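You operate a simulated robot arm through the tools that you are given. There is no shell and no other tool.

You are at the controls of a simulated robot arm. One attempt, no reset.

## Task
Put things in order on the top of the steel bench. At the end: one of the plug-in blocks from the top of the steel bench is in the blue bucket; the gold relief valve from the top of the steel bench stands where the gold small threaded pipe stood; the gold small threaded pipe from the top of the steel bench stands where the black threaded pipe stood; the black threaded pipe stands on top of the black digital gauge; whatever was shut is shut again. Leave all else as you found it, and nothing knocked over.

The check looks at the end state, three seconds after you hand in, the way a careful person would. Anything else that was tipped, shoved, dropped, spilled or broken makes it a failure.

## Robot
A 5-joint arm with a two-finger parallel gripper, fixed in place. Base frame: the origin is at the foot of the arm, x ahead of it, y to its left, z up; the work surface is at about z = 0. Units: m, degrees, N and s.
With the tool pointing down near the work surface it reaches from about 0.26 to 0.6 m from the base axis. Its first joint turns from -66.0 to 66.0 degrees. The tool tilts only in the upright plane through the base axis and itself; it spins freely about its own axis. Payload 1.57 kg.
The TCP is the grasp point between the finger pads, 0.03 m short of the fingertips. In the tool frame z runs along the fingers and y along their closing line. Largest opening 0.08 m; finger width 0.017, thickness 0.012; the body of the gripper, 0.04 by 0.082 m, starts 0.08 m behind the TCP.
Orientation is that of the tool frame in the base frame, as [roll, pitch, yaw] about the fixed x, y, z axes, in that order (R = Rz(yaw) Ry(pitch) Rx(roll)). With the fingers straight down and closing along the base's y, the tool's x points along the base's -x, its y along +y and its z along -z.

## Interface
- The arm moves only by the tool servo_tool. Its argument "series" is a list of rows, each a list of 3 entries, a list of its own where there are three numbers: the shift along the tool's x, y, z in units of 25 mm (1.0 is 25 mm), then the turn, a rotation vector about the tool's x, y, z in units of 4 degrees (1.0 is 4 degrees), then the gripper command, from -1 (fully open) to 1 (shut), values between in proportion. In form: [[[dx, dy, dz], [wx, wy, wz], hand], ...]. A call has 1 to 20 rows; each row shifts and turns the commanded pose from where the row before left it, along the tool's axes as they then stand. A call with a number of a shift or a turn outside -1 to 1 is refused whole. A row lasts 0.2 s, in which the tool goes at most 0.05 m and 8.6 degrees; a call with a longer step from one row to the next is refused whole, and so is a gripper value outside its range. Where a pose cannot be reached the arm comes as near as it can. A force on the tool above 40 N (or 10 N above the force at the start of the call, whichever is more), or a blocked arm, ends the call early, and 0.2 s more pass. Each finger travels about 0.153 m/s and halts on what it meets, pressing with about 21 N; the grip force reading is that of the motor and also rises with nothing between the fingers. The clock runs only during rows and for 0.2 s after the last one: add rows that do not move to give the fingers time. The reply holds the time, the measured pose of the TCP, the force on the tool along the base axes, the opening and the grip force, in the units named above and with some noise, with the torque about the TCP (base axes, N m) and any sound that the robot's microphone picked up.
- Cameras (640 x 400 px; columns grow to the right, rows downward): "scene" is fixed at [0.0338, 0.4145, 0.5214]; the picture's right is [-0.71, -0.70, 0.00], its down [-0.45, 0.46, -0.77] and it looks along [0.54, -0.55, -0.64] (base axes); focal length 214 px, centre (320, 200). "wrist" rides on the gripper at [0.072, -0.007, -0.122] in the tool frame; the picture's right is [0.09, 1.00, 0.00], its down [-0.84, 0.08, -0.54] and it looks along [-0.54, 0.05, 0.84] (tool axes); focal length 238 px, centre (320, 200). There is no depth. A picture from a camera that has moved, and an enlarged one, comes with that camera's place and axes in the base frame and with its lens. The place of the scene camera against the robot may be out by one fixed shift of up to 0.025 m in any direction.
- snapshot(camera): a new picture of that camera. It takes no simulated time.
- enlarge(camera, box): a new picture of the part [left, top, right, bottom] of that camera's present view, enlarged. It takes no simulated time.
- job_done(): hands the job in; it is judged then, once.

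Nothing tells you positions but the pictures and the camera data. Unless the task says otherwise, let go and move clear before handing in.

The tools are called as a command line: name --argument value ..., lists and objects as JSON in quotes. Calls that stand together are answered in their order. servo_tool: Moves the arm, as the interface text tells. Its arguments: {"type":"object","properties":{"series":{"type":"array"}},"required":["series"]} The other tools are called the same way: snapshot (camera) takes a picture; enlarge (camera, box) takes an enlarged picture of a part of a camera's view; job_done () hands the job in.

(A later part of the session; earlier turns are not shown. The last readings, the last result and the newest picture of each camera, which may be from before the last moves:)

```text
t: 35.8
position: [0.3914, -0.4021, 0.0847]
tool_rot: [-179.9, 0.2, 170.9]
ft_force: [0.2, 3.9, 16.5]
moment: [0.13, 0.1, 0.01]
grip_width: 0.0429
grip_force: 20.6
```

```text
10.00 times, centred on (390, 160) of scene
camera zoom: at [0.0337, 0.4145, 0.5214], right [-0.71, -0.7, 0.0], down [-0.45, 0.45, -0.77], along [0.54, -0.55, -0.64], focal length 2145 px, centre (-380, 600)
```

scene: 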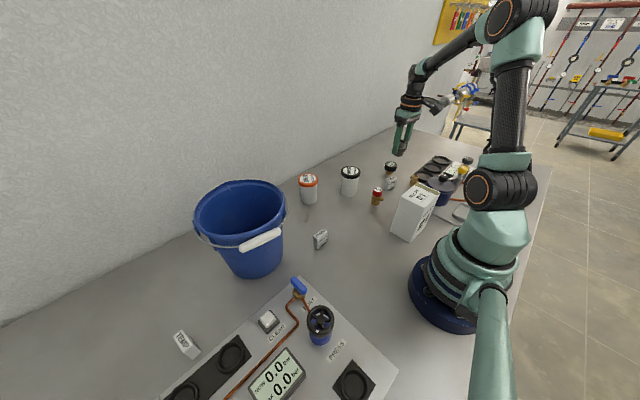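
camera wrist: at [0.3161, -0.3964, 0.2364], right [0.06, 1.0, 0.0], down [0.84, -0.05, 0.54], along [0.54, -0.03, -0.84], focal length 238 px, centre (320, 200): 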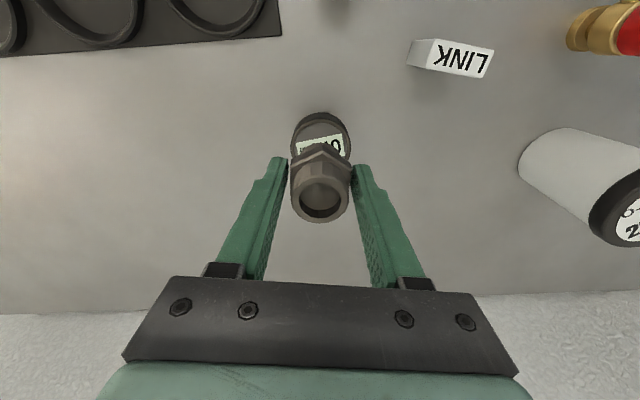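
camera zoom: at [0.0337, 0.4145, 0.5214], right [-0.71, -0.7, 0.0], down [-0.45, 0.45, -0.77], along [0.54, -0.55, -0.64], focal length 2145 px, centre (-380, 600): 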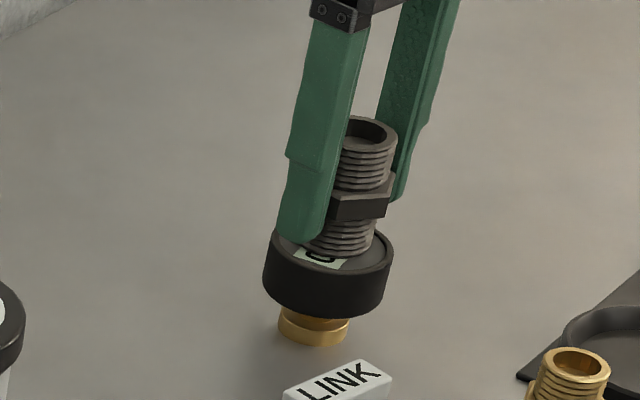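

Contact at about 16 N, so the pipe is on the gauge. I'll ease up about 1 mm to unload it before releasing.

servo_tool --series '[[[0, 0, -0.05], [0, 0, 0], 1], [[0, 0, 0], [0, 0, 0], 1], [[0, 0, 0], [0, 0, 0], 1]]'

enlarge --camera "wrist" --box '[260, 100, 380, 240]'

```text
t: 36.6
position: [0.3905, -0.4014, 0.0843]
tool_rot: [-179.9, 0.0, 171.0]
ft_force: [3.4, -1.5, 8.0]
moment: [-0.19, -0.12, 0.06]
grip_width: 0.0428
grip_force: 21.4
```

```text
2.86 times, centred on (320, 170) of wrist
camera zoom: at [0.3184, -0.3971, 0.2057], right [0.06, 1.0, 0.0], down [0.84, -0.05, 0.54], along [0.54, -0.04, -0.84], focal length 681 px, centre (320, 286)
```

zoom: 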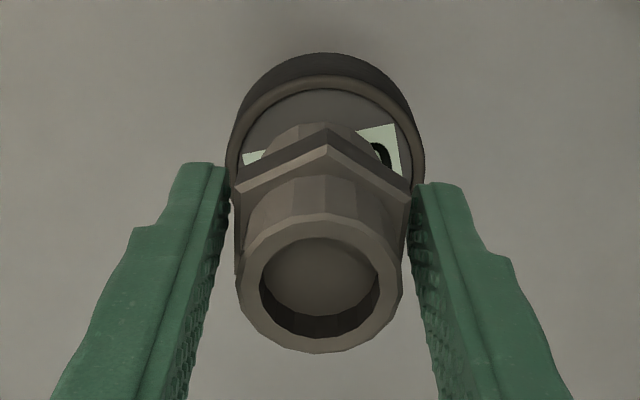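

enlarge --camera "scene" --box '[382, 150, 402, 174]'

enlarge --camera "wrist" --box '[290, 115, 350, 165]'

```text
16.00 times, centred on (392, 162) of scene
camera zoom: at [0.0338, 0.4145, 0.5214], right [-0.71, -0.7, 0.0], down [-0.45, 0.46, -0.77], along [0.54, -0.55, -0.64], focal length 3432 px, centre (-832, 808)
```

zoom: 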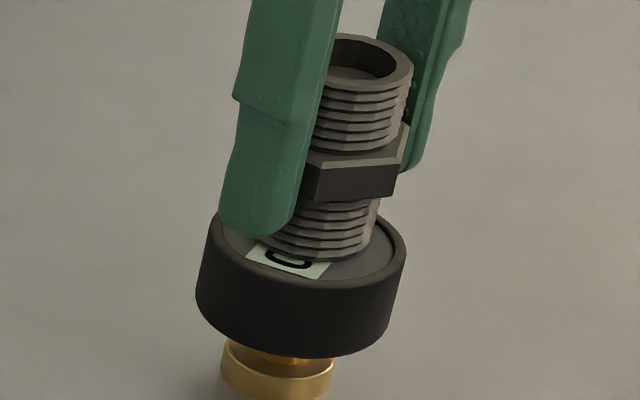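

```text
8.00 times, centred on (320, 140) of wrist
camera zoom: at [0.3184, -0.3971, 0.2057], right [0.06, 1.0, 0.0], down [0.84, -0.05, 0.54], along [0.54, -0.04, -0.84], focal length 1907 px, centre (320, 680)
```

zoom: 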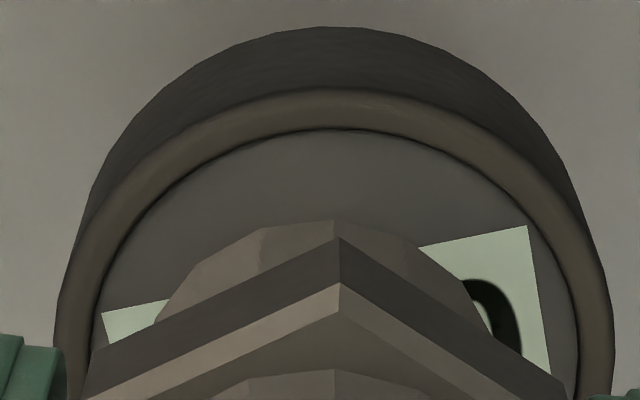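

The pipe is seated well inside the gauge's rim. I'll release gradually, then rise straight up.

servo_tool --series '[[[0, 0, -0.02], [0, 0, 0], 1], [[0, 0, 0], [0, 0, 0], -0.1], [[0, 0, 0], [0, 0, 0], -0.15], [[0, 0, 0], [0, 0, 0], -0.25], [[0, 0, 0], [0, 0, 0], -0.5], [[0, 0, 0], [0, 0, 0], -0.8], [[0, 0, 0], [0, 0, 0], -0.8]]'

enlarge --camera "scene" --box '[370, 140, 410, 180]'

snapshot --camera "wrist"

```text
t: 38.2
position: [0.3897, -0.4005, 0.0852]
tool_rot: [-180.0, 0.0, 171.1]
ft_force: [0.1, 0.4, 0.5]
moment: [0.04, -0.02, 0.0]
grip_width: 0.0719
grip_force: 0.1
```

```text
10.00 times, centred on (390, 160) of scene
camera zoom: at [0.0338, 0.4145, 0.5214], right [-0.71, -0.7, 0.0], down [-0.45, 0.46, -0.77], along [0.54, -0.55, -0.64], focal length 2145 px, centre (-380, 600)
```

zoom: 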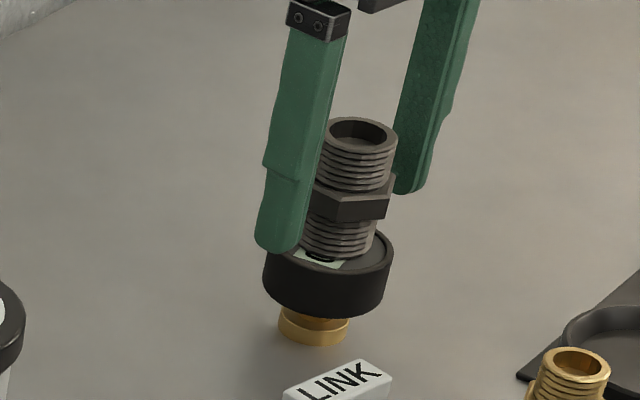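

```text
taken
camera wrist: at [0.3182, -0.397, 0.2062], right [0.06, 1.0, 0.0], down [0.84, -0.05, 0.54], along [0.54, -0.03, -0.84], focal length 238 px, centre (320, 200)
```

wrist: 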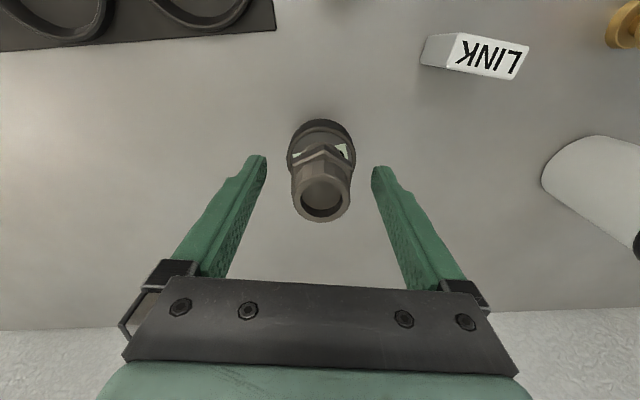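

The black pipe stands on the gauge on its own. I'll rise clear, move over the small gold pipe A at about (0.270, -0.381), and turn the fingers so they close nearly along x, away from the tray.

servo_tool --series '[[[0, 0, -0.3], [0, 0, 0], -0.8], [[0, 0, -0.9], [0, 0, 0], -0.8], [[0, 0, -1], [0, 0, 0], -0.8], [[0, 0, -1], [0, 0, 0], -0.8], [[0, 0, -1], [0, 0, 0], -0.8], [[0, 0, -0.4], [0, 0, 0], -0.8], [[0.975, 0.011, 0], [0, 0, 0], -0.8], [[0.975, 0.011, 0], [0, 0, 0], -0.8], [[0.975, 0.011, 0], [0, 0, 0], -0.8], [[0.975, 0.011, 0], [0, 0, 0], -0.8], [[0.975, 0.011, 0], [0, 0, 0], -0.8], [[0, 0, 0], [0, 0, 0], -0.8]]'

servo_tool --series '[[[0, 0, 0], [0, 0, 0.984], -0.8], [[0, 0, 0], [0, 0, 0.984], -0.8], [[0, 0, 0], [0, 0, 0.984], -0.8], [[0, 0, 0], [0, 0, 0.984], -0.8], [[0, 0, 0], [0, 0, 0.984], -0.8], [[0, 0, 0], [0, 0, 0.984], -0.8], [[0, 0, 0], [0, 0, 0.984], -0.8], [[0, 0, 0], [0, 0, 0.984], -0.8], [[0, 0, 0], [0, 0, 0.984], -0.8], [[0, 0, 0], [0, 0, 0.984], -0.8], [[0, 0, 0], [0, 0, 0.984], -0.8], [[0, 0, 0], [0, 0, 0.984], -0.8], [[0, 0, 0], [0, 0, 0.984], -0.8], [[0, 0, 0], [0, 0, 0.984], -0.8], [[0, 0, 0], [0, 0, 0.984], -0.8], [[0, 0, 0], [0, 0, 0.984], -0.8], [[0, 0, 0], [0, 0, 0], -0.8], [[0, 0, 0], [0, 0, 0], -0.8]]'

snapshot --camera "wrist"

snapshot --camera "scene"

```text
t: 40.8
position: [0.2712, -0.3814, 0.1996]
tool_rot: [-180.0, 0.0, 171.0]
ft_force: [0.1, -0.5, -0.1]
moment: [0.0, 0.0, -0.01]
grip_width: 0.0719
grip_force: 0.0
```

```text
t: 44.6
position: [0.269, -0.3809, 0.1995]
tool_rot: [-180.0, 0.1, 107.8]
ft_force: [0.3, 0.1, -0.2]
moment: [0.03, -0.03, -0.01]
grip_width: 0.072
grip_force: 0.1
```

```text
taken
camera wrist: at [0.2413, -0.3144, 0.3207], right [0.92, 0.39, 0.0], down [0.33, -0.77, 0.54], along [0.21, -0.5, -0.84], focal length 238 px, centre (320, 200)
```

wrist: 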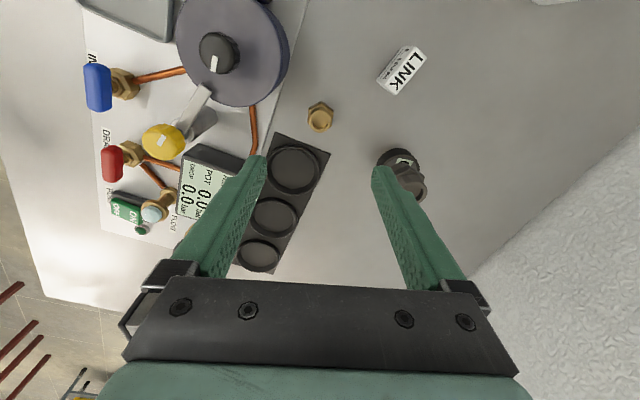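

```text
taken
```

scene: 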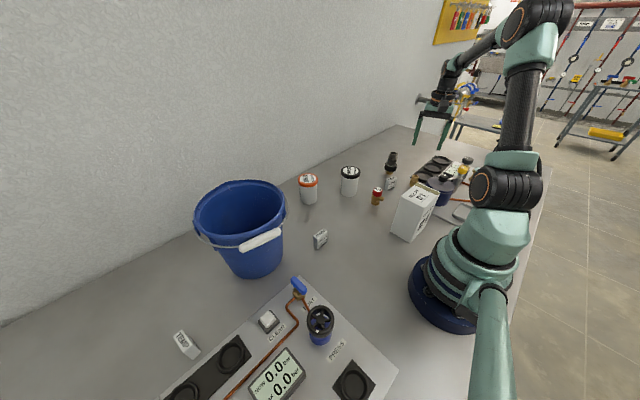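

enlarge --camera "wrist" --box '[280, 80, 360, 150]'

enlarge --camera "scene" --box '[370, 140, 430, 195]'

enlarge --camera "wrist" --box '[360, 130, 450, 220]'

```text
5.71 times, centred on (320, 115) of wrist
camera zoom: at [0.2413, -0.3144, 0.3207], right [0.92, 0.39, 0.0], down [0.33, -0.77, 0.54], along [0.21, -0.5, -0.84], focal length 1362 px, centre (320, 686)
```

zoom: 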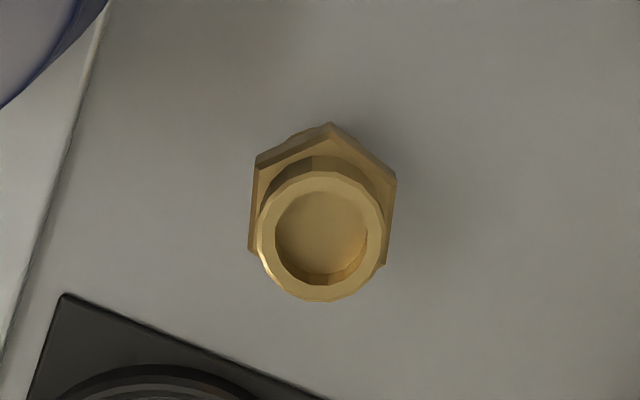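

```text
7.27 times, centred on (400, 168) of scene
camera zoom: at [0.0338, 0.4145, 0.5214], right [-0.71, -0.7, 0.0], down [-0.45, 0.46, -0.77], along [0.54, -0.55, -0.64], focal length 1560 px, centre (-262, 436)
```

zoom: 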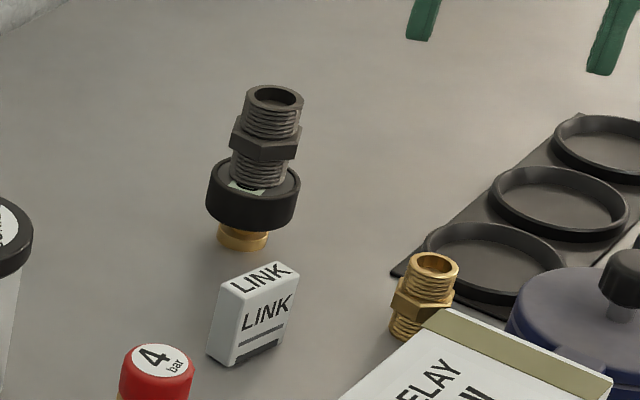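

```text
4.44 times, centred on (405, 175) of wrist
camera zoom: at [0.2413, -0.3144, 0.3207], right [0.92, 0.39, 0.0], down [0.33, -0.77, 0.54], along [0.21, -0.5, -0.84], focal length 1059 px, centre (-58, 311)
```

zoom: 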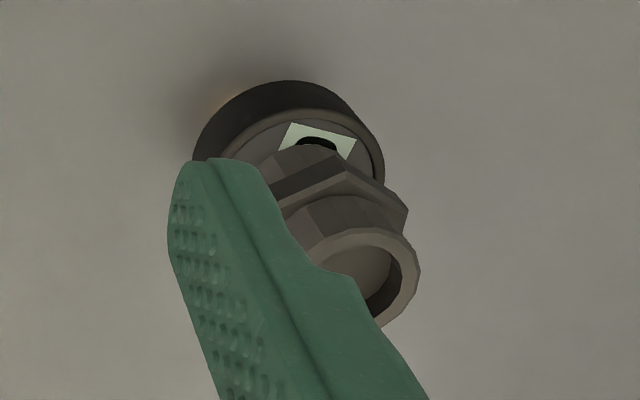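

The stack is stable and upright. A is centred under the gripper at (0.270, -0.381) with its flats aligned, so I'll narrow the opening to 60 mm and go down to it.

servo_tool --series '[[[0, 0, 0.9], [0, 0, 0], -0.5], [[0, 0, 0.9], [0, 0, 0], -0.5], [[0, 0, 0.9], [0, 0, 0], -0.5], [[0, 0, 0.9], [0, 0, 0], -0.5], [[0, 0, 0.9], [0, 0, 0], -0.5], [[0, 0, 0.9], [0, 0, 0], -0.5], [[0, 0, 0.6], [0, 0, 0], -0.5], [[0, 0, 0.47], [0, 0, 0], -0.5], [[0, 0, 0], [0, 0, 0], -0.5], [[0, 0, 0], [0, 0, 0], -0.5]]'

snapshot --camera "wrist"

enlarge --camera "scene" --box '[370, 120, 470, 195]'

```text
t: 46.8
position: [0.2689, -0.3799, 0.0379]
tool_rot: [-180.0, 0.1, 108.0]
ft_force: [1.1, -0.5, -0.1]
moment: [0.0, 0.0, 0.0]
grip_width: 0.06
grip_force: 0.1
```

```text
taken
camera wrist: at [0.241, -0.3143, 0.1593], right [0.92, 0.39, 0.0], down [0.33, -0.77, 0.54], along [0.21, -0.5, -0.84], focal length 238 px, centre (320, 200)
```

wrist: 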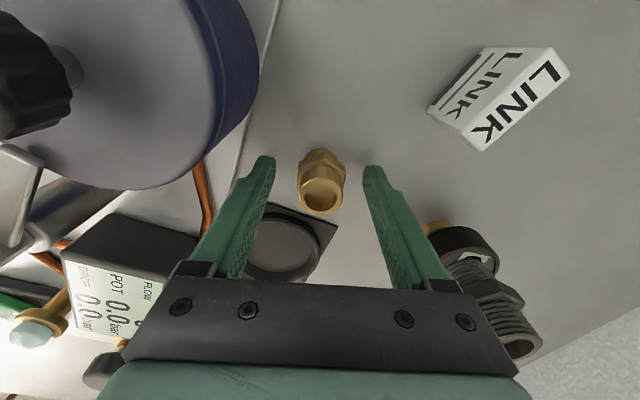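

```text
5.33 times, centred on (420, 158) of scene
camera zoom: at [0.0338, 0.4145, 0.5214], right [-0.71, -0.7, 0.0], down [-0.45, 0.46, -0.77], along [0.54, -0.55, -0.64], focal length 1144 px, centre (-213, 427)
```

zoom: 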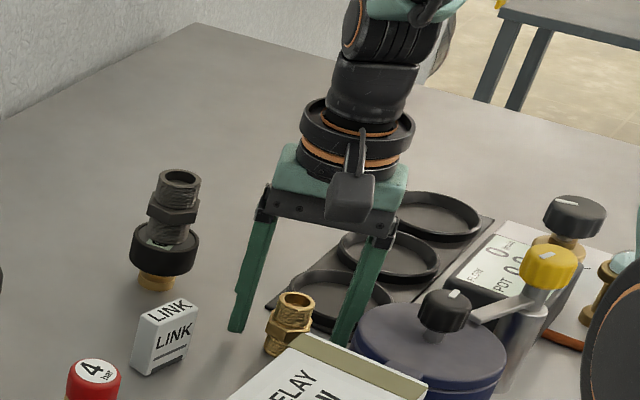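

The fingers straddle the gold pipe cleanly, so I'll close on it.

servo_tool --series '[[[0, 0, 0], [0, 0, 0], -0.1], [[0, 0, 0], [0, 0, 0], 0.3], [[0, 0, 0], [0, 0, 0], 1], [[0, 0, 0], [0, 0, 0], 1], [[0, 0, 0], [0, 0, 0], 1], [[0, 0, 0], [0, 0, 0], 1]]'

enlarge --camera "wrist" --box '[260, 120, 380, 240]'

```text
t: 48.2
position: [0.2688, -0.3802, 0.0389]
tool_rot: [-180.0, 0.1, 108.0]
ft_force: [1.0, -0.2, -0.4]
moment: [-0.01, 0.0, -0.04]
grip_width: 0.0333
grip_force: 20.7
```

```text
3.33 times, centred on (320, 180) of wrist
camera zoom: at [0.241, -0.3142, 0.1594], right [0.92, 0.39, 0.0], down [0.33, -0.77, 0.54], along [0.21, -0.5, -0.84], focal length 794 px, centre (320, 267)
```

zoom: 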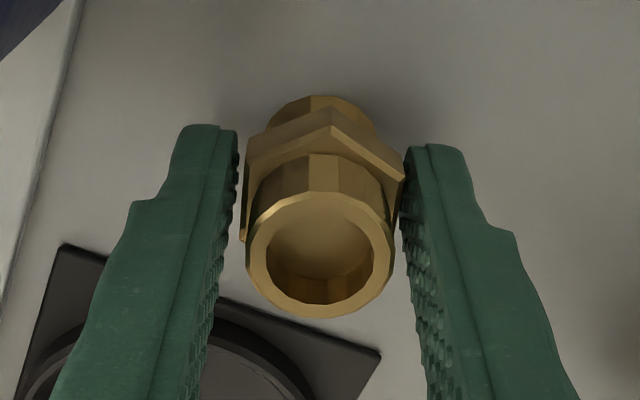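

A is gripped at 33 mm. I'll lift it and carry it to where the black pipe stood, at (0.3306, -0.041).

servo_tool --series '[[[0, 0, -0.4], [0, 0, 0], 1], [[0, 0, -1], [0, 0, 0], 1], [[0, 0, -1], [0, 0, 0], 1], [[0, 0, -1], [0, 0, 0], 1], [[0, 0, -1], [0, 0, 0], 1], [[0, 0, -1], [0, 0, 0], 1], [[0, 0, -1], [0, 0, 0], 1], [[0, 0, 0], [0, 0, 0], 1]]'

servo_tool --series '[[[0.936, 0.4995, 0], [0, 0, 0], 1], [[0.936, 0.4995, 0], [0, 0, 0], 1], [[0.936, 0.4995, 0], [0, 0, 0], 1], [[0.936, 0.4995, 0], [0, 0, 0], 1], [[0.936, 0.4995, 0], [0, 0, 0], 1], [[0.936, 0.4995, 0], [0, 0, 0], 1], [[0.936, 0.4995, 0], [0, 0, 0], 1], [[0.936, 0.4995, 0], [0, 0, 0], 1], [[0.936, 0.4995, 0], [0, 0, 0], 1], [[0.936, 0.4995, 0], [0, 0, 0], 1], [[0.936, 0.4995, 0], [0, 0, 0], 1], [[0.936, 0.4995, 0], [0, 0, 0], 1], [[0.936, 0.4995, 0], [0, 0, 0], 1], [[0, 0, 0], [0, 0, 0], 1], [[0, 0, 0], [0, 0, 0], 1]]'

snapshot --camera "wrist"

snapshot --camera "scene"

```text
t: 50.0
position: [0.2709, -0.3795, 0.1994]
tool_rot: [-179.9, -0.1, 108.1]
ft_force: [-0.6, 0.8, 0.0]
moment: [0.06, 0.04, -0.03]
grip_width: 0.0332
grip_force: 20.9
```

```text
t: 53.2
position: [0.3305, -0.0407, 0.197]
tool_rot: [-180.0, 0.0, 107.9]
ft_force: [-0.4, 1.0, -1.1]
moment: [0.04, 0.01, -0.03]
grip_width: 0.0332
grip_force: 20.5
```

```text
taken
camera wrist: at [0.3025, 0.0255, 0.3188], right [0.92, 0.39, 0.0], down [0.33, -0.77, 0.54], along [0.21, -0.5, -0.84], focal length 238 px, centre (320, 200)
```

wrist: 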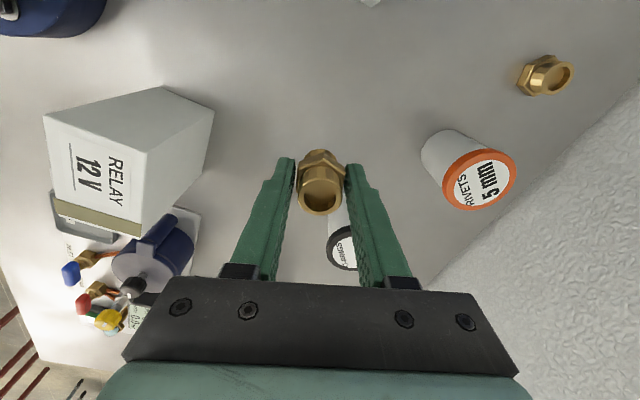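

```text
taken
```

scene: 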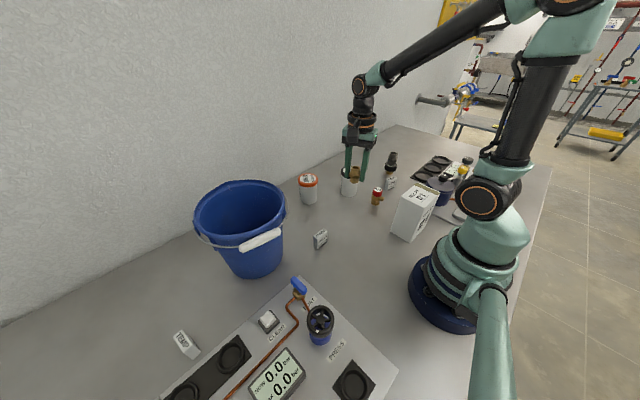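

servo_tool --series '[[[0, 0, 0.9], [0, 0, 0], 1], [[0, 0, 0.9], [0, 0, 0], 1], [[0, 0, 0.9], [0, 0, 0], 1], [[0, 0, 0.9], [0, 0, 0], 1], [[0, 0, 0.9], [0, 0, 0], 1], [[0, 0, 0.9], [0, 0, 0], 1], [[0, 0, 0.6], [0, 0, 0], 1], [[0, 0, 0.28], [0, 0, 0], 1], [[0, 0, 0], [0, 0, 0], 1], [[0, 0, 0], [0, 0, 0], 1]]'

snapshot --camera "wrist"

enlarge --camera "scene" --box '[320, 180, 380, 230]'

```text
t: 55.4
position: [0.3289, -0.0415, 0.0401]
tool_rot: [-179.9, -0.1, 107.9]
ft_force: [0.0, 0.3, -0.7]
moment: [-0.01, 0.0, -0.01]
grip_width: 0.033
grip_force: 21.2
```

```text
taken
camera wrist: at [0.3009, 0.0247, 0.1615], right [0.92, 0.39, 0.0], down [0.33, -0.77, 0.54], along [0.21, -0.5, -0.84], focal length 238 px, centre (320, 200)
```

wrist: 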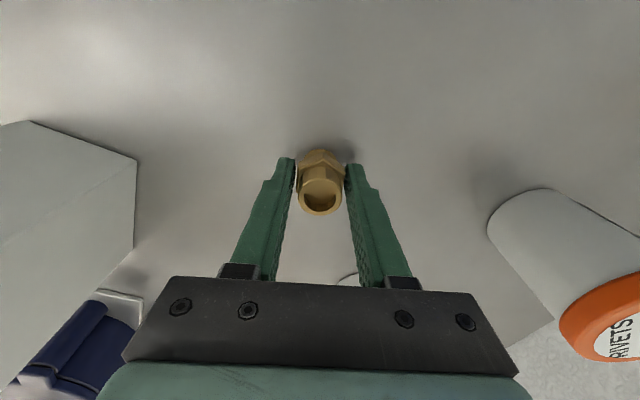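

```text
8.00 times, centred on (350, 205) of scene
camera zoom: at [0.0338, 0.4145, 0.5214], right [-0.71, -0.7, 0.0], down [-0.45, 0.46, -0.77], along [0.54, -0.55, -0.64], focal length 1716 px, centre (80, 160)
```

zoom: 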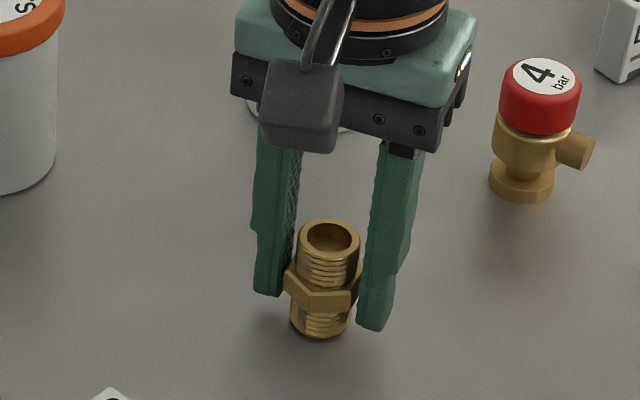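

servo_tool --series '[[[0.01, 0.045, 0.04], [0, 0, 0], 1], [[0, 0, 0.03], [0, 0, 0], 1], [[0, 0, 0], [0, 0, 0], 1], [[0, 0, 0], [0, 0, 0], 1]]'

```text
t: 56.4
position: [0.3312, -0.0414, 0.0396]
tool_rot: [180.0, 0.0, 108.0]
ft_force: [0.3, -0.4, -0.1]
moment: [-0.02, -0.01, -0.01]
grip_width: 0.0332
grip_force: 20.6
```

servo_tool --series '[[[0, 0, 0.04], [0, 0, 0], 1], [[0, 0, 0], [0, 0, 0], 1], [[0, 0, 0], [0, 0, 0], 1]]'

enlarge --camera "scene" --box '[320, 190, 370, 230]'

```text
t: 57.2
position: [0.3302, -0.0404, 0.0382]
tool_rot: [-179.9, 0.0, 108.1]
ft_force: [-0.6, -0.5, 3.4]
moment: [0.0, 0.0, 0.01]
grip_width: 0.0333
grip_force: 21.0
```

```text
10.00 times, centred on (345, 210) of scene
camera zoom: at [0.0338, 0.4145, 0.5214], right [-0.71, -0.7, 0.0], down [-0.45, 0.46, -0.77], along [0.54, -0.55, -0.64], focal length 2145 px, centre (70, 100)
```

zoom: 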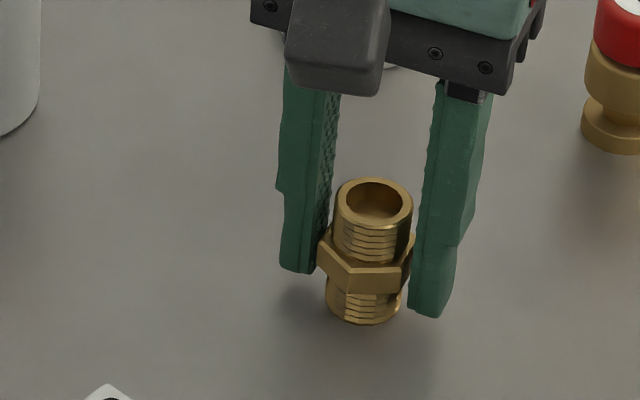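

Light contact with the table. I'll release gradually and rise.

servo_tool --series '[[[0, 0, 0], [0, 0, 0], 0.1], [[0, 0, 0], [0, 0, 0], 0.0], [[0, 0, 0], [0, 0, 0], -0.2], [[0, 0, 0], [0, 0, 0], -0.6], [[0, 0, 0], [0, 0, 0], -0.6], [[0, 0, -0.3], [0, 0, 0], -0.6], [[0, 0, -0.8], [0, 0, 0], -0.6], [[0, 0, -1], [0, 0, 0], -0.6], [[0, 0, -1], [0, 0, 0], -0.6], [[0, 0, -1], [0, 0, 0], -0.6], [[0, 0, -1], [0, 0, 0], -0.6], [[0, 0, -1], [0, 0, 0], -0.6], [[0, 0, 0], [0, 0, 0], -0.6]]'

snapshot --camera "wrist"

enlarge --camera "wrist" --box '[280, 80, 360, 150]'

enlarge --camera "scene" --box '[310, 140, 430, 240]'

```text
t: 60.0
position: [0.3318, -0.0402, 0.1899]
tool_rot: [-179.9, 0.0, 107.9]
ft_force: [0.1, 0.0, -0.5]
moment: [0.01, -0.02, -0.01]
grip_width: 0.0639
grip_force: 0.1
```

```text
taken
camera wrist: at [0.3025, 0.026, 0.3102], right [0.92, 0.39, 0.0], down [0.33, -0.77, 0.54], along [0.21, -0.5, -0.84], focal length 238 px, centre (320, 200)
```

wrist: 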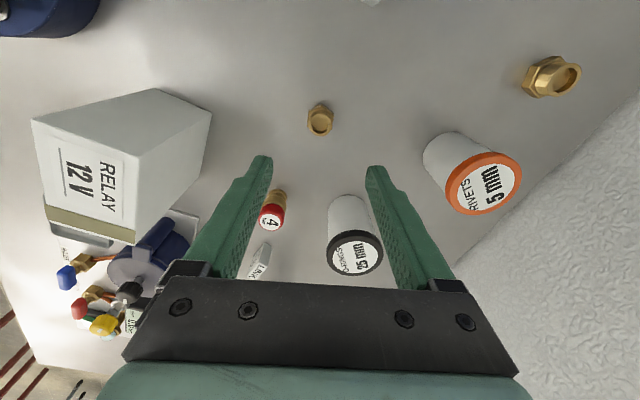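

```text
5.71 times, centred on (320, 115) of wrist
camera zoom: at [0.3025, 0.026, 0.3102], right [0.92, 0.39, 0.0], down [0.33, -0.77, 0.54], along [0.21, -0.5, -0.84], focal length 1362 px, centre (320, 686)
```

zoom: 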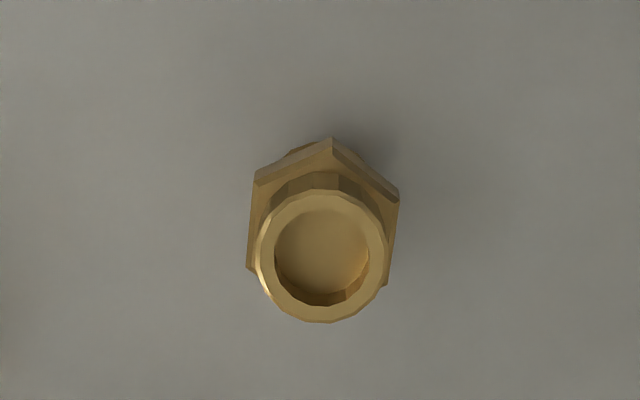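

```text
4.00 times, centred on (370, 190) of scene
camera zoom: at [0.0338, 0.4145, 0.5214], right [-0.71, -0.7, 0.0], down [-0.45, 0.46, -0.77], along [0.54, -0.55, -0.64], focal length 858 px, centre (120, 240)
```

zoom: 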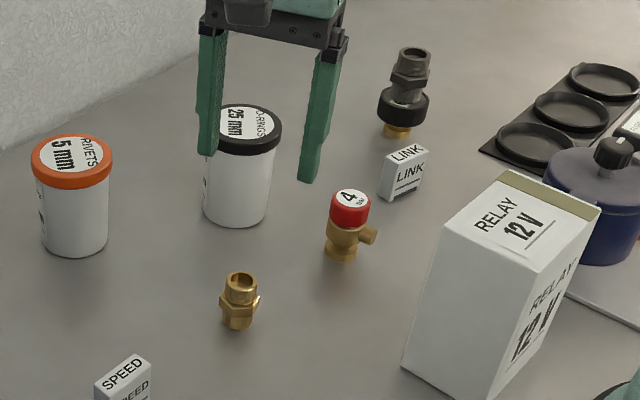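

A stands where the black pipe was, within about 1 mm. Now I'll go to the relief valve: hover over it and turn the gripper so the fingers close across its side outlet.

servo_tool --series '[[[-0.853, -0.361, -0.08], [0, 0, 0], -0.6], [[-0.853, -0.361, -0.08], [0, 0, 0], -0.6], [[-0.853, -0.361, -0.08], [0, 0, 0], -0.6], [[-0.853, -0.361, -0.08], [0, 0, 0], -0.6], [[-0.853, -0.361, -0.08], [0, 0, 0], -0.6], [[-0.853, -0.361, -0.08], [0, 0, 0], -0.6], [[0, 0, 0], [0, 0, -0.97], -0.6], [[0, 0, 0], [0, 0, -0.97], -0.6], [[0, 0, 0], [0, 0, -0.97], -0.6], [[0, 0, 0], [0, 0, -0.97], -0.6], [[0, 0, 0], [0, 0, -0.97], -0.6], [[0, 0, 0], [0, 0, -0.97], -0.6], [[0, 0, 0], [0, 0, -0.97], -0.6], [[0, 0, 0], [0, 0, -0.97], -0.6], [[0, 0, 0], [0, 0, -0.97], -0.6], [[0, 0, 0], [0, 0, -0.97], -0.6], [[0, 0, 0], [0, 0, -0.97], -0.6], [[0, 0, 0], [0, 0, -0.97], -0.6]]'

servo_tool --series '[[[0, 0, 0], [0, 0, -0.97], -0.6], [[0, 0, 0], [0, 0, -0.97], -0.6], [[0, 0, 0], [0, 0, -0.97], -0.6], [[0, 0, 0], [0, 0, -0.97], -0.6], [[0, 0, 0], [0, 0, -0.97], -0.6], [[0, 0, 0], [0, 0, -0.97], -0.6], [[0, 0, 0], [0, 0, -0.97], -0.6], [[0, 0, 0], [0, 0, -0.97], -0.6], [[0, 0, 0], [0, 0, -0.97], -0.6], [[0, 0, 0], [0, 0, -0.97], -0.6], [[0, 0, 0], [0, 0, -0.97], -1], [[0, 0, 0], [0, 0, 0], -1], [[0, 0, 0], [0, 0, 0], -1]]'

snapshot --camera "wrist"

enlarge --camera "wrist" --box '[270, 70, 370, 170]'

```text
t: 63.8
position: [0.3192, -0.1787, 0.2033]
tool_rot: [179.9, -0.2, 154.6]
ft_force: [0.8, -0.3, -0.3]
moment: [0.01, 0.0, -0.02]
grip_width: 0.064
grip_force: 0.1
```

```text
t: 66.6
position: [0.3195, -0.178, 0.204]
tool_rot: [180.0, 0.0, -162.8]
ft_force: [0.9, -0.5, 0.1]
moment: [-0.03, -0.01, 0.0]
grip_width: 0.0801
grip_force: 0.1
```

```text
taken
camera wrist: at [0.2538, -0.2063, 0.3239], right [-0.38, 0.92, 0.0], down [0.78, 0.32, 0.54], along [0.5, 0.21, -0.84], focal length 238 px, centre (320, 200)
```

wrist: 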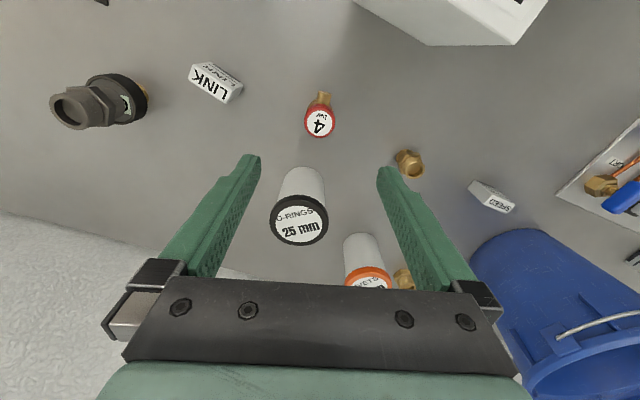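

```text
4.00 times, centred on (320, 120) of wrist
camera zoom: at [0.2538, -0.2063, 0.3239], right [-0.38, 0.92, 0.0], down [0.78, 0.32, 0.54], along [0.5, 0.21, -0.84], focal length 953 px, centre (320, 520)
```

zoom: 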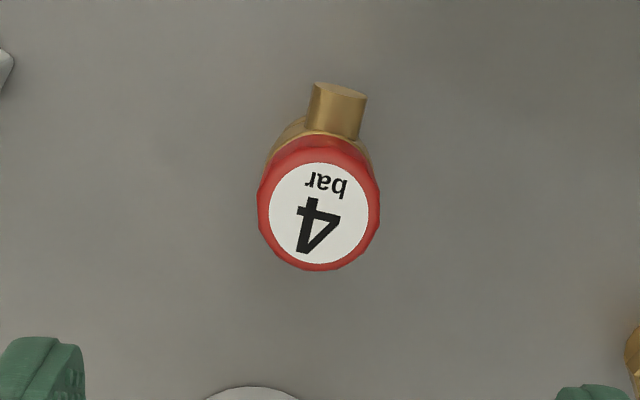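

The valve axis is at about (0.3185, -0.180) with its outlet pointing toward the base. I'll turn the fingers square to the outlet and go down.

servo_tool --series '[[[0, 0, 0], [0, 0, 0.683], -1], [[0, 0, 0], [0, 0, 0.683], -1], [[0, 0, 0], [0, 0, 0.683], -1], [[0.088, -0.043, 0.5], [0, 0, 0], -1], [[0, 0, 0.9], [0, 0, 0], -1], [[0, 0, 0.9], [0, 0, 0], -1], [[0, 0, 0.9], [0, 0, 0], -1], [[0, 0, 0], [0, 0, 0], -1], [[0, 0, 0], [0, 0, 0], -1]]'

snapshot --camera "wrist"

enlarge --camera "scene" --box '[340, 140, 440, 220]'

```text
t: 68.6
position: [0.3183, -0.1803, 0.1232]
tool_rot: [-179.9, 0.0, -170.9]
ft_force: [-0.3, -0.3, 0.5]
moment: [0.03, 0.01, 0.02]
grip_width: 0.0798
grip_force: 0.0
```

```text
taken
camera wrist: at [0.2477, -0.1983, 0.2438], right [-0.25, 0.97, 0.0], down [0.81, 0.21, 0.54], along [0.52, 0.13, -0.84], focal length 238 px, centre (320, 200)
```

wrist: 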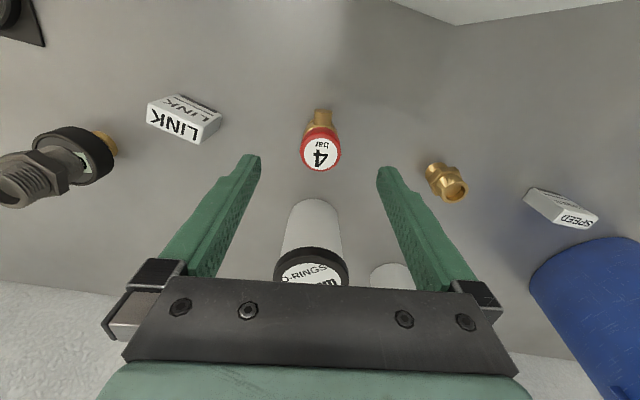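

```text
5.00 times, centred on (390, 180) of scene
camera zoom: at [0.0338, 0.4145, 0.5214], right [-0.71, -0.7, 0.0], down [-0.45, 0.46, -0.77], along [0.54, -0.55, -0.64], focal length 1072 px, centre (-30, 300)
```

zoom: 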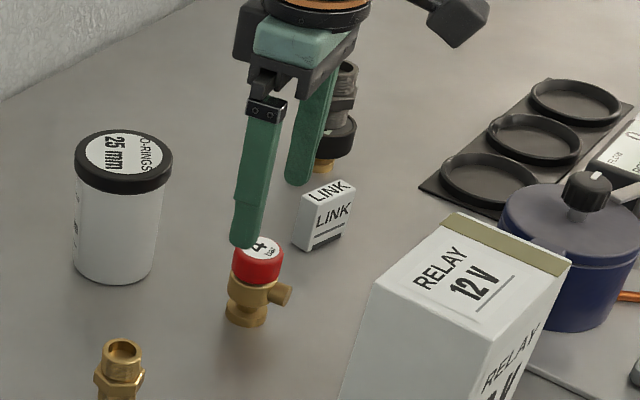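

Centred on the valve. I'll descend the rest of the way and close.

servo_tool --series '[[[0, 0, 0.8], [0, 0, 0], -1], [[0, 0, 0.8], [0, 0, 0], -1], [[0, 0, 0.8], [0, 0, 0], -1], [[0, 0, 0.47], [0, 0, 0], -1], [[0, 0, 0], [0, 0, 0], -1], [[0, 0, 0], [0, 0, 0], -1]]'

snapshot --camera "wrist"

enlarge --camera "scene" --box '[340, 160, 420, 220]'

```text
t: 70.0
position: [0.3201, -0.1803, 0.0497]
tool_rot: [180.0, 0.0, -171.0]
ft_force: [1.0, -0.3, 0.5]
moment: [-0.01, 0.03, 0.0]
grip_width: 0.0801
grip_force: 0.0
```

```text
taken
camera wrist: at [0.2492, -0.1982, 0.1712], right [-0.25, 0.97, 0.0], down [0.81, 0.21, 0.54], along [0.52, 0.13, -0.84], focal length 238 px, centre (320, 200)
```

wrist: 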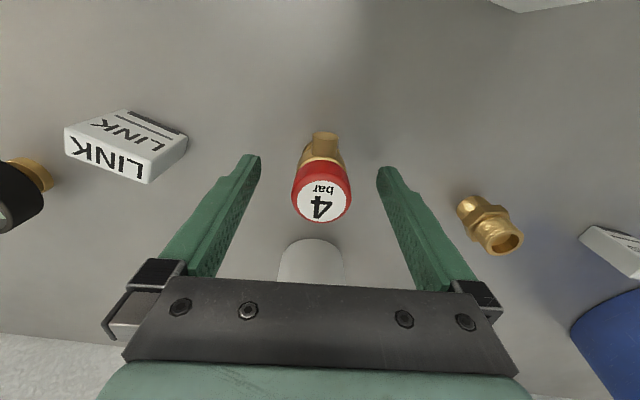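

```text
6.67 times, centred on (380, 190) of scene
camera zoom: at [0.0338, 0.4145, 0.5214], right [-0.71, -0.7, 0.0], down [-0.45, 0.46, -0.77], along [0.54, -0.55, -0.64], focal length 1430 px, centre (-80, 267)
```

zoom: 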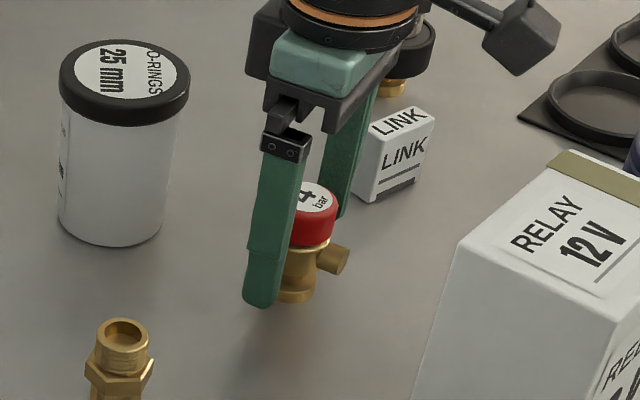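

servo_tool --series '[[[0, 0, 0], [0, 0, 0], -0.4], [[0, 0, 0], [0, 0, 0], 0.0], [[0, 0, 0], [0, 0, 0], 0.4], [[0, 0, 0], [0, 0, 0], 1], [[0, 0, 0], [0, 0, 0], 1], [[0, 0, 0], [0, 0, 0], 1], [[0, 0, 0], [0, 0, 0], 1]]'

enlarge --camera "wrist" --box '[260, 120, 380, 240]'

enlarge --camera "scene" --box '[340, 160, 420, 220]'

```text
t: 71.6
position: [0.3197, -0.18, 0.0498]
tool_rot: [-179.9, 0.0, -171.0]
ft_force: [-1.2, -1.1, 2.9]
moment: [-0.06, 0.06, 0.01]
grip_width: 0.0334
grip_force: 21.1
```

```text
3.33 times, centred on (320, 180) of wrist
camera zoom: at [0.2492, -0.1983, 0.1713], right [-0.25, 0.97, 0.0], down [0.81, 0.21, 0.54], along [0.52, 0.13, -0.84], focal length 794 px, centre (320, 267)
```

zoom: 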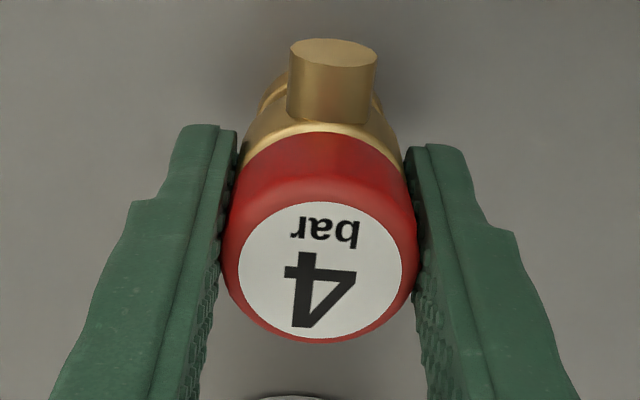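

```text
6.67 times, centred on (380, 190) of scene
camera zoom: at [0.0338, 0.4145, 0.5214], right [-0.71, -0.7, 0.0], down [-0.45, 0.46, -0.77], along [0.54, -0.55, -0.64], focal length 1430 px, centre (-80, 267)
```

zoom: 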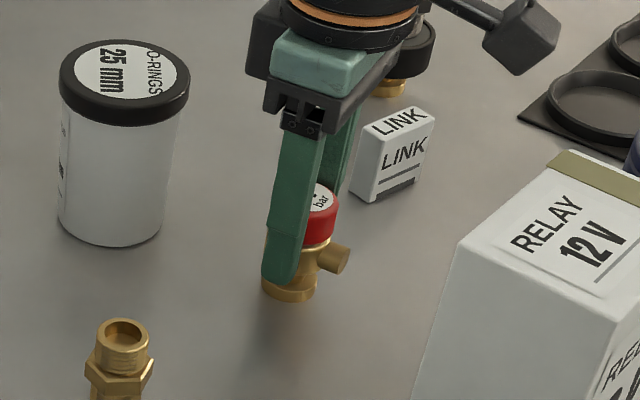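

The valve is gripped at 33 mm. I'll lift it, carry it over the spot where the gold pipe stood at (0.270, -0.381), and turn it so its outlet points away from the tray.

servo_tool --series '[[[0, 0, -0.4], [0, 0, 0], 1], [[0, 0, -0.9], [0, 0, 0], 1], [[0, 0, -1], [0, 0, 0], 1], [[0, 0, -1], [0, 0, 0], 1], [[0, 0, -1], [0, 0, 0], 1], [[0, 0, -1], [0, 0, 0], 1], [[0, 0, -0.7], [0, 0, 0], 1], [[0.403, -0.954, 0], [0, 0, 0], 1], [[0.403, -0.954, 0], [0, 0, 0], 1], [[0.403, -0.954, 0], [0, 0, 0], 1], [[0.403, -0.954, 0], [0, 0, 0], 1], [[0.403, -0.954, 0], [0, 0, 0], 1], [[0.403, -0.954, 0], [0, 0, 0], 1], [[0.403, -0.954, 0], [0, 0, 0], 1], [[0.403, -0.954, 0], [0, 0, 0], 1], [[0, 0, 0], [0, 0, 0], 1]]'

servo_tool --series '[[[0, 0, 0], [0, 0, 1], 1], [[0, 0, 0], [0, 0, 1], 1], [[0, 0, 0], [0, 0, 1], 1], [[0, 0, 0], [0, 0, 1], 1], [[0, 0, 0], [0, 0, 1], 1], [[0, 0, 0], [0, 0, 1], 1], [[0, 0, 0], [0, 0, 1], 1], [[0, 0, 0], [0, 0, 1], 1], [[0, 0, 0], [0, 0, 1], 1], [[0, 0, 0], [0, 0, 1], 1], [[0, 0, 0], [0, 0, 1], 1], [[0, 0, 0], [0, 0, 1], 1], [[0, 0, 0], [0, 0, 1], 1], [[0, 0, 0], [0, 0, 1], 1], [[0, 0, 0], [0, 0, 1], 1], [[0, 0, 0], [0, 0, 1], 1], [[0, 0, 0], [0, 0, 1], 1], [[0, 0, 0], [0, 0, 1], 1], [[0, 0, 0], [0, 0, 1], 1], [[0, 0, 0], [0, 0, 0], 1]]'

servo_tool --series '[[[0, 0, 0], [0, 0, 1], 1], [[0, 0, 0], [0, 0, 1], 1], [[0, 0, 0], [0, 0, 0], 1], [[0, 0, 0], [0, 0, 0], 1]]'

snapshot --camera "wrist"

snapshot --camera "scene"

```text
t: 75.0
position: [0.2676, -0.3803, 0.2018]
tool_rot: [179.9, 0.0, -171.0]
ft_force: [-0.1, -1.1, -2.2]
moment: [0.03, -0.02, 0.01]
grip_width: 0.0335
grip_force: 21.2
```

```text
t: 79.2
position: [0.2696, -0.3809, 0.2015]
tool_rot: [-180.0, -0.1, 113.0]
ft_force: [-0.7, 1.4, -2.3]
moment: [-0.02, -0.02, -0.03]
grip_width: 0.0333
grip_force: 21.0
```

```text
t: 80.2
position: [0.2688, -0.3813, 0.1997]
tool_rot: [180.0, 0.0, 105.0]
ft_force: [-0.2, 0.2, -2.1]
moment: [0.01, 0.02, 0.0]
grip_width: 0.0333
grip_force: 21.1
```

```text
taken
camera wrist: at [0.2431, -0.3135, 0.3223], right [0.94, 0.35, 0.0], down [0.29, -0.79, 0.54], along [0.19, -0.51, -0.84], focal length 238 px, centre (320, 200)
```

wrist: 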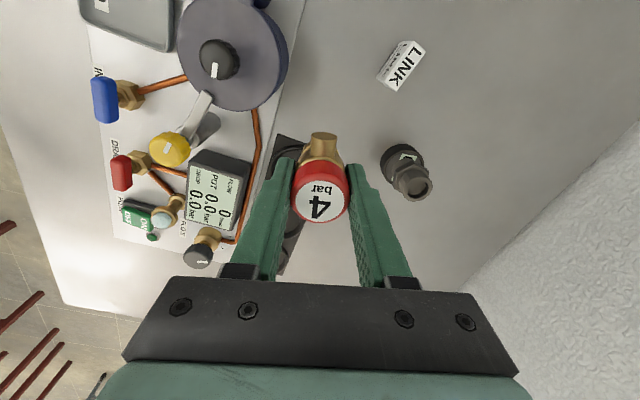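

```text
taken
```

scene: 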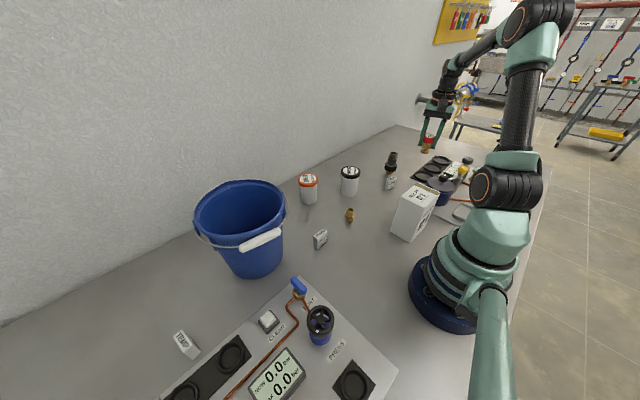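

The valve is positioned above the target with its outlet toward +y, clear of the tray. Descending now.

servo_tool --series '[[[-0.068, 0.052, 0.8], [0, 0, 0], 1], [[0, 0, 0.9], [0, 0, 0], 1], [[0, 0, 0.9], [0, 0, 0], 1], [[0, 0, 0.9], [0, 0, 0], 1], [[0, 0, 0.9], [0, 0, 0], 1], [[0, 0, 0.8], [0, 0, 0], 1], [[0, 0, 0.5], [0, 0, 0], 1], [[0, 0, 0.2], [0, 0, 0], 1], [[0, 0, 0], [0, 0, 0], 1], [[0, 0, 0], [0, 0, 0], 1]]'

snapshot --camera "wrist"

enlarge --camera "scene" --box '[370, 130, 450, 190]'

```text
t: 82.4
position: [0.2715, -0.3801, 0.0534]
tool_rot: [180.0, 0.0, 105.0]
ft_force: [-0.1, -0.8, -1.3]
moment: [-0.03, 0.01, 0.01]
grip_width: 0.0334
grip_force: 20.9
```

```text
taken
camera wrist: at [0.2452, -0.3137, 0.1749], right [0.94, 0.35, 0.0], down [0.29, -0.79, 0.54], along [0.19, -0.51, -0.84], focal length 238 px, centre (320, 200)
```

wrist: 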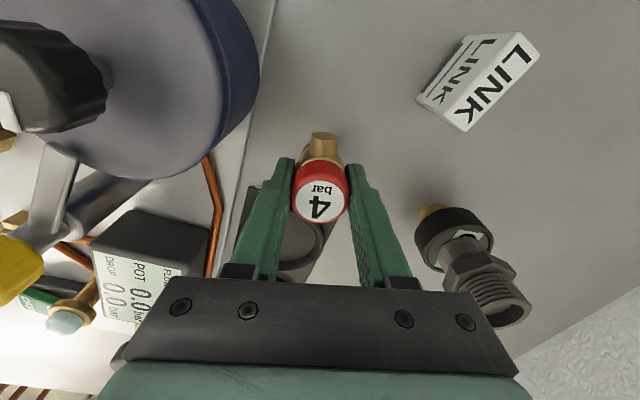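

```text
6.67 times, centred on (410, 160) of scene
camera zoom: at [0.0338, 0.4145, 0.5214], right [-0.71, -0.7, 0.0], down [-0.45, 0.46, -0.77], along [0.54, -0.55, -0.64], focal length 1430 px, centre (-280, 467)
```

zoom: 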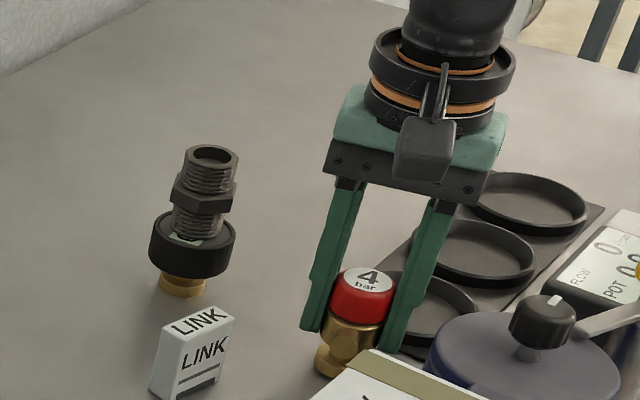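

servo_tool --series '[[[0, 0, 0.05], [0, 0, 0], 1], [[0, 0, 0.03], [0, 0, 0], 1], [[0, 0, 0], [0, 0, 0], 1], [[0, 0, 0], [0, 0, 0], 1]]'

```text
t: 83.4
position: [0.2705, -0.3814, 0.0506]
tool_rot: [-179.9, 0.0, 105.0]
ft_force: [-0.2, 0.4, -1.8]
moment: [0.02, 0.03, -0.02]
grip_width: 0.0335
grip_force: 20.9
```

servo_tool --series '[[[0, 0, 0.04], [0, 0, 0], 1], [[0, 0, 0], [0, 0, 0], 1], [[0, 0, 0], [0, 0, 0], 1]]'

```text
t: 84.2
position: [0.2703, -0.3808, 0.0501]
tool_rot: [-180.0, 0.0, 104.9]
ft_force: [0.1, -0.9, -2.1]
moment: [0.03, 0.03, -0.04]
grip_width: 0.0333
grip_force: 21.1
```

servo_tool --series '[[[0, 0, 0.03], [0, 0, 0], 1], [[0, 0, 0], [0, 0, 0], 1], [[0, 0, 0], [0, 0, 0], 1]]'

enlarge --camera "scene" --box '[400, 160, 440, 190]'

snapshot --camera "wrist"

```text
t: 85.0
position: [0.2702, -0.3818, 0.0502]
tool_rot: [180.0, -0.1, 104.9]
ft_force: [-1.5, 5.6, 13.4]
moment: [0.32, 0.07, -0.01]
grip_width: 0.0334
grip_force: 20.4
```

```text
13.33 times, centred on (420, 175) of scene
camera zoom: at [0.0338, 0.4145, 0.5214], right [-0.71, -0.7, 0.0], down [-0.45, 0.45, -0.77], along [0.54, -0.55, -0.64], focal length 2860 px, centre (-1013, 533)
```

zoom: 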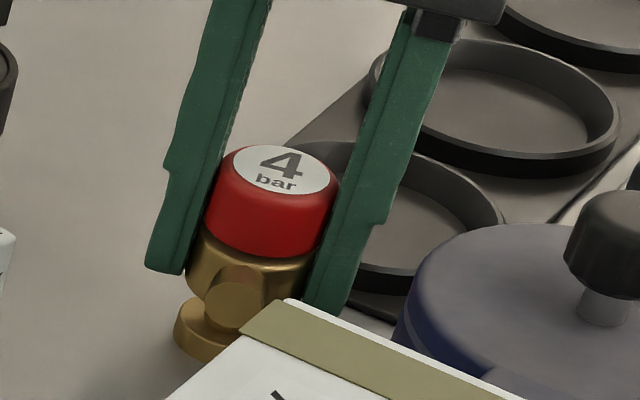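

```text
taken
camera wrist: at [0.2447, -0.3141, 0.1713], right [0.94, 0.35, 0.0], down [0.29, -0.79, 0.54], along [0.19, -0.51, -0.84], focal length 238 px, centre (320, 200)
```

wrist: 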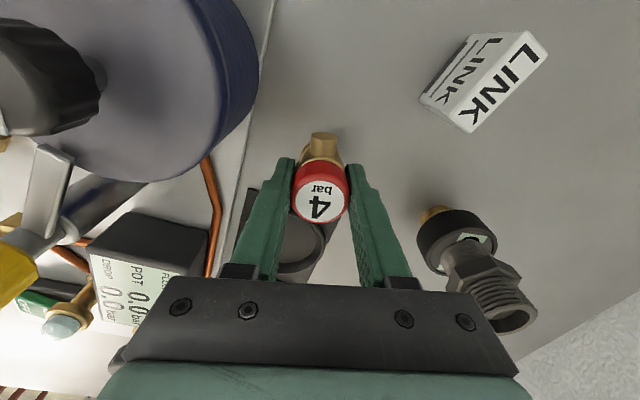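

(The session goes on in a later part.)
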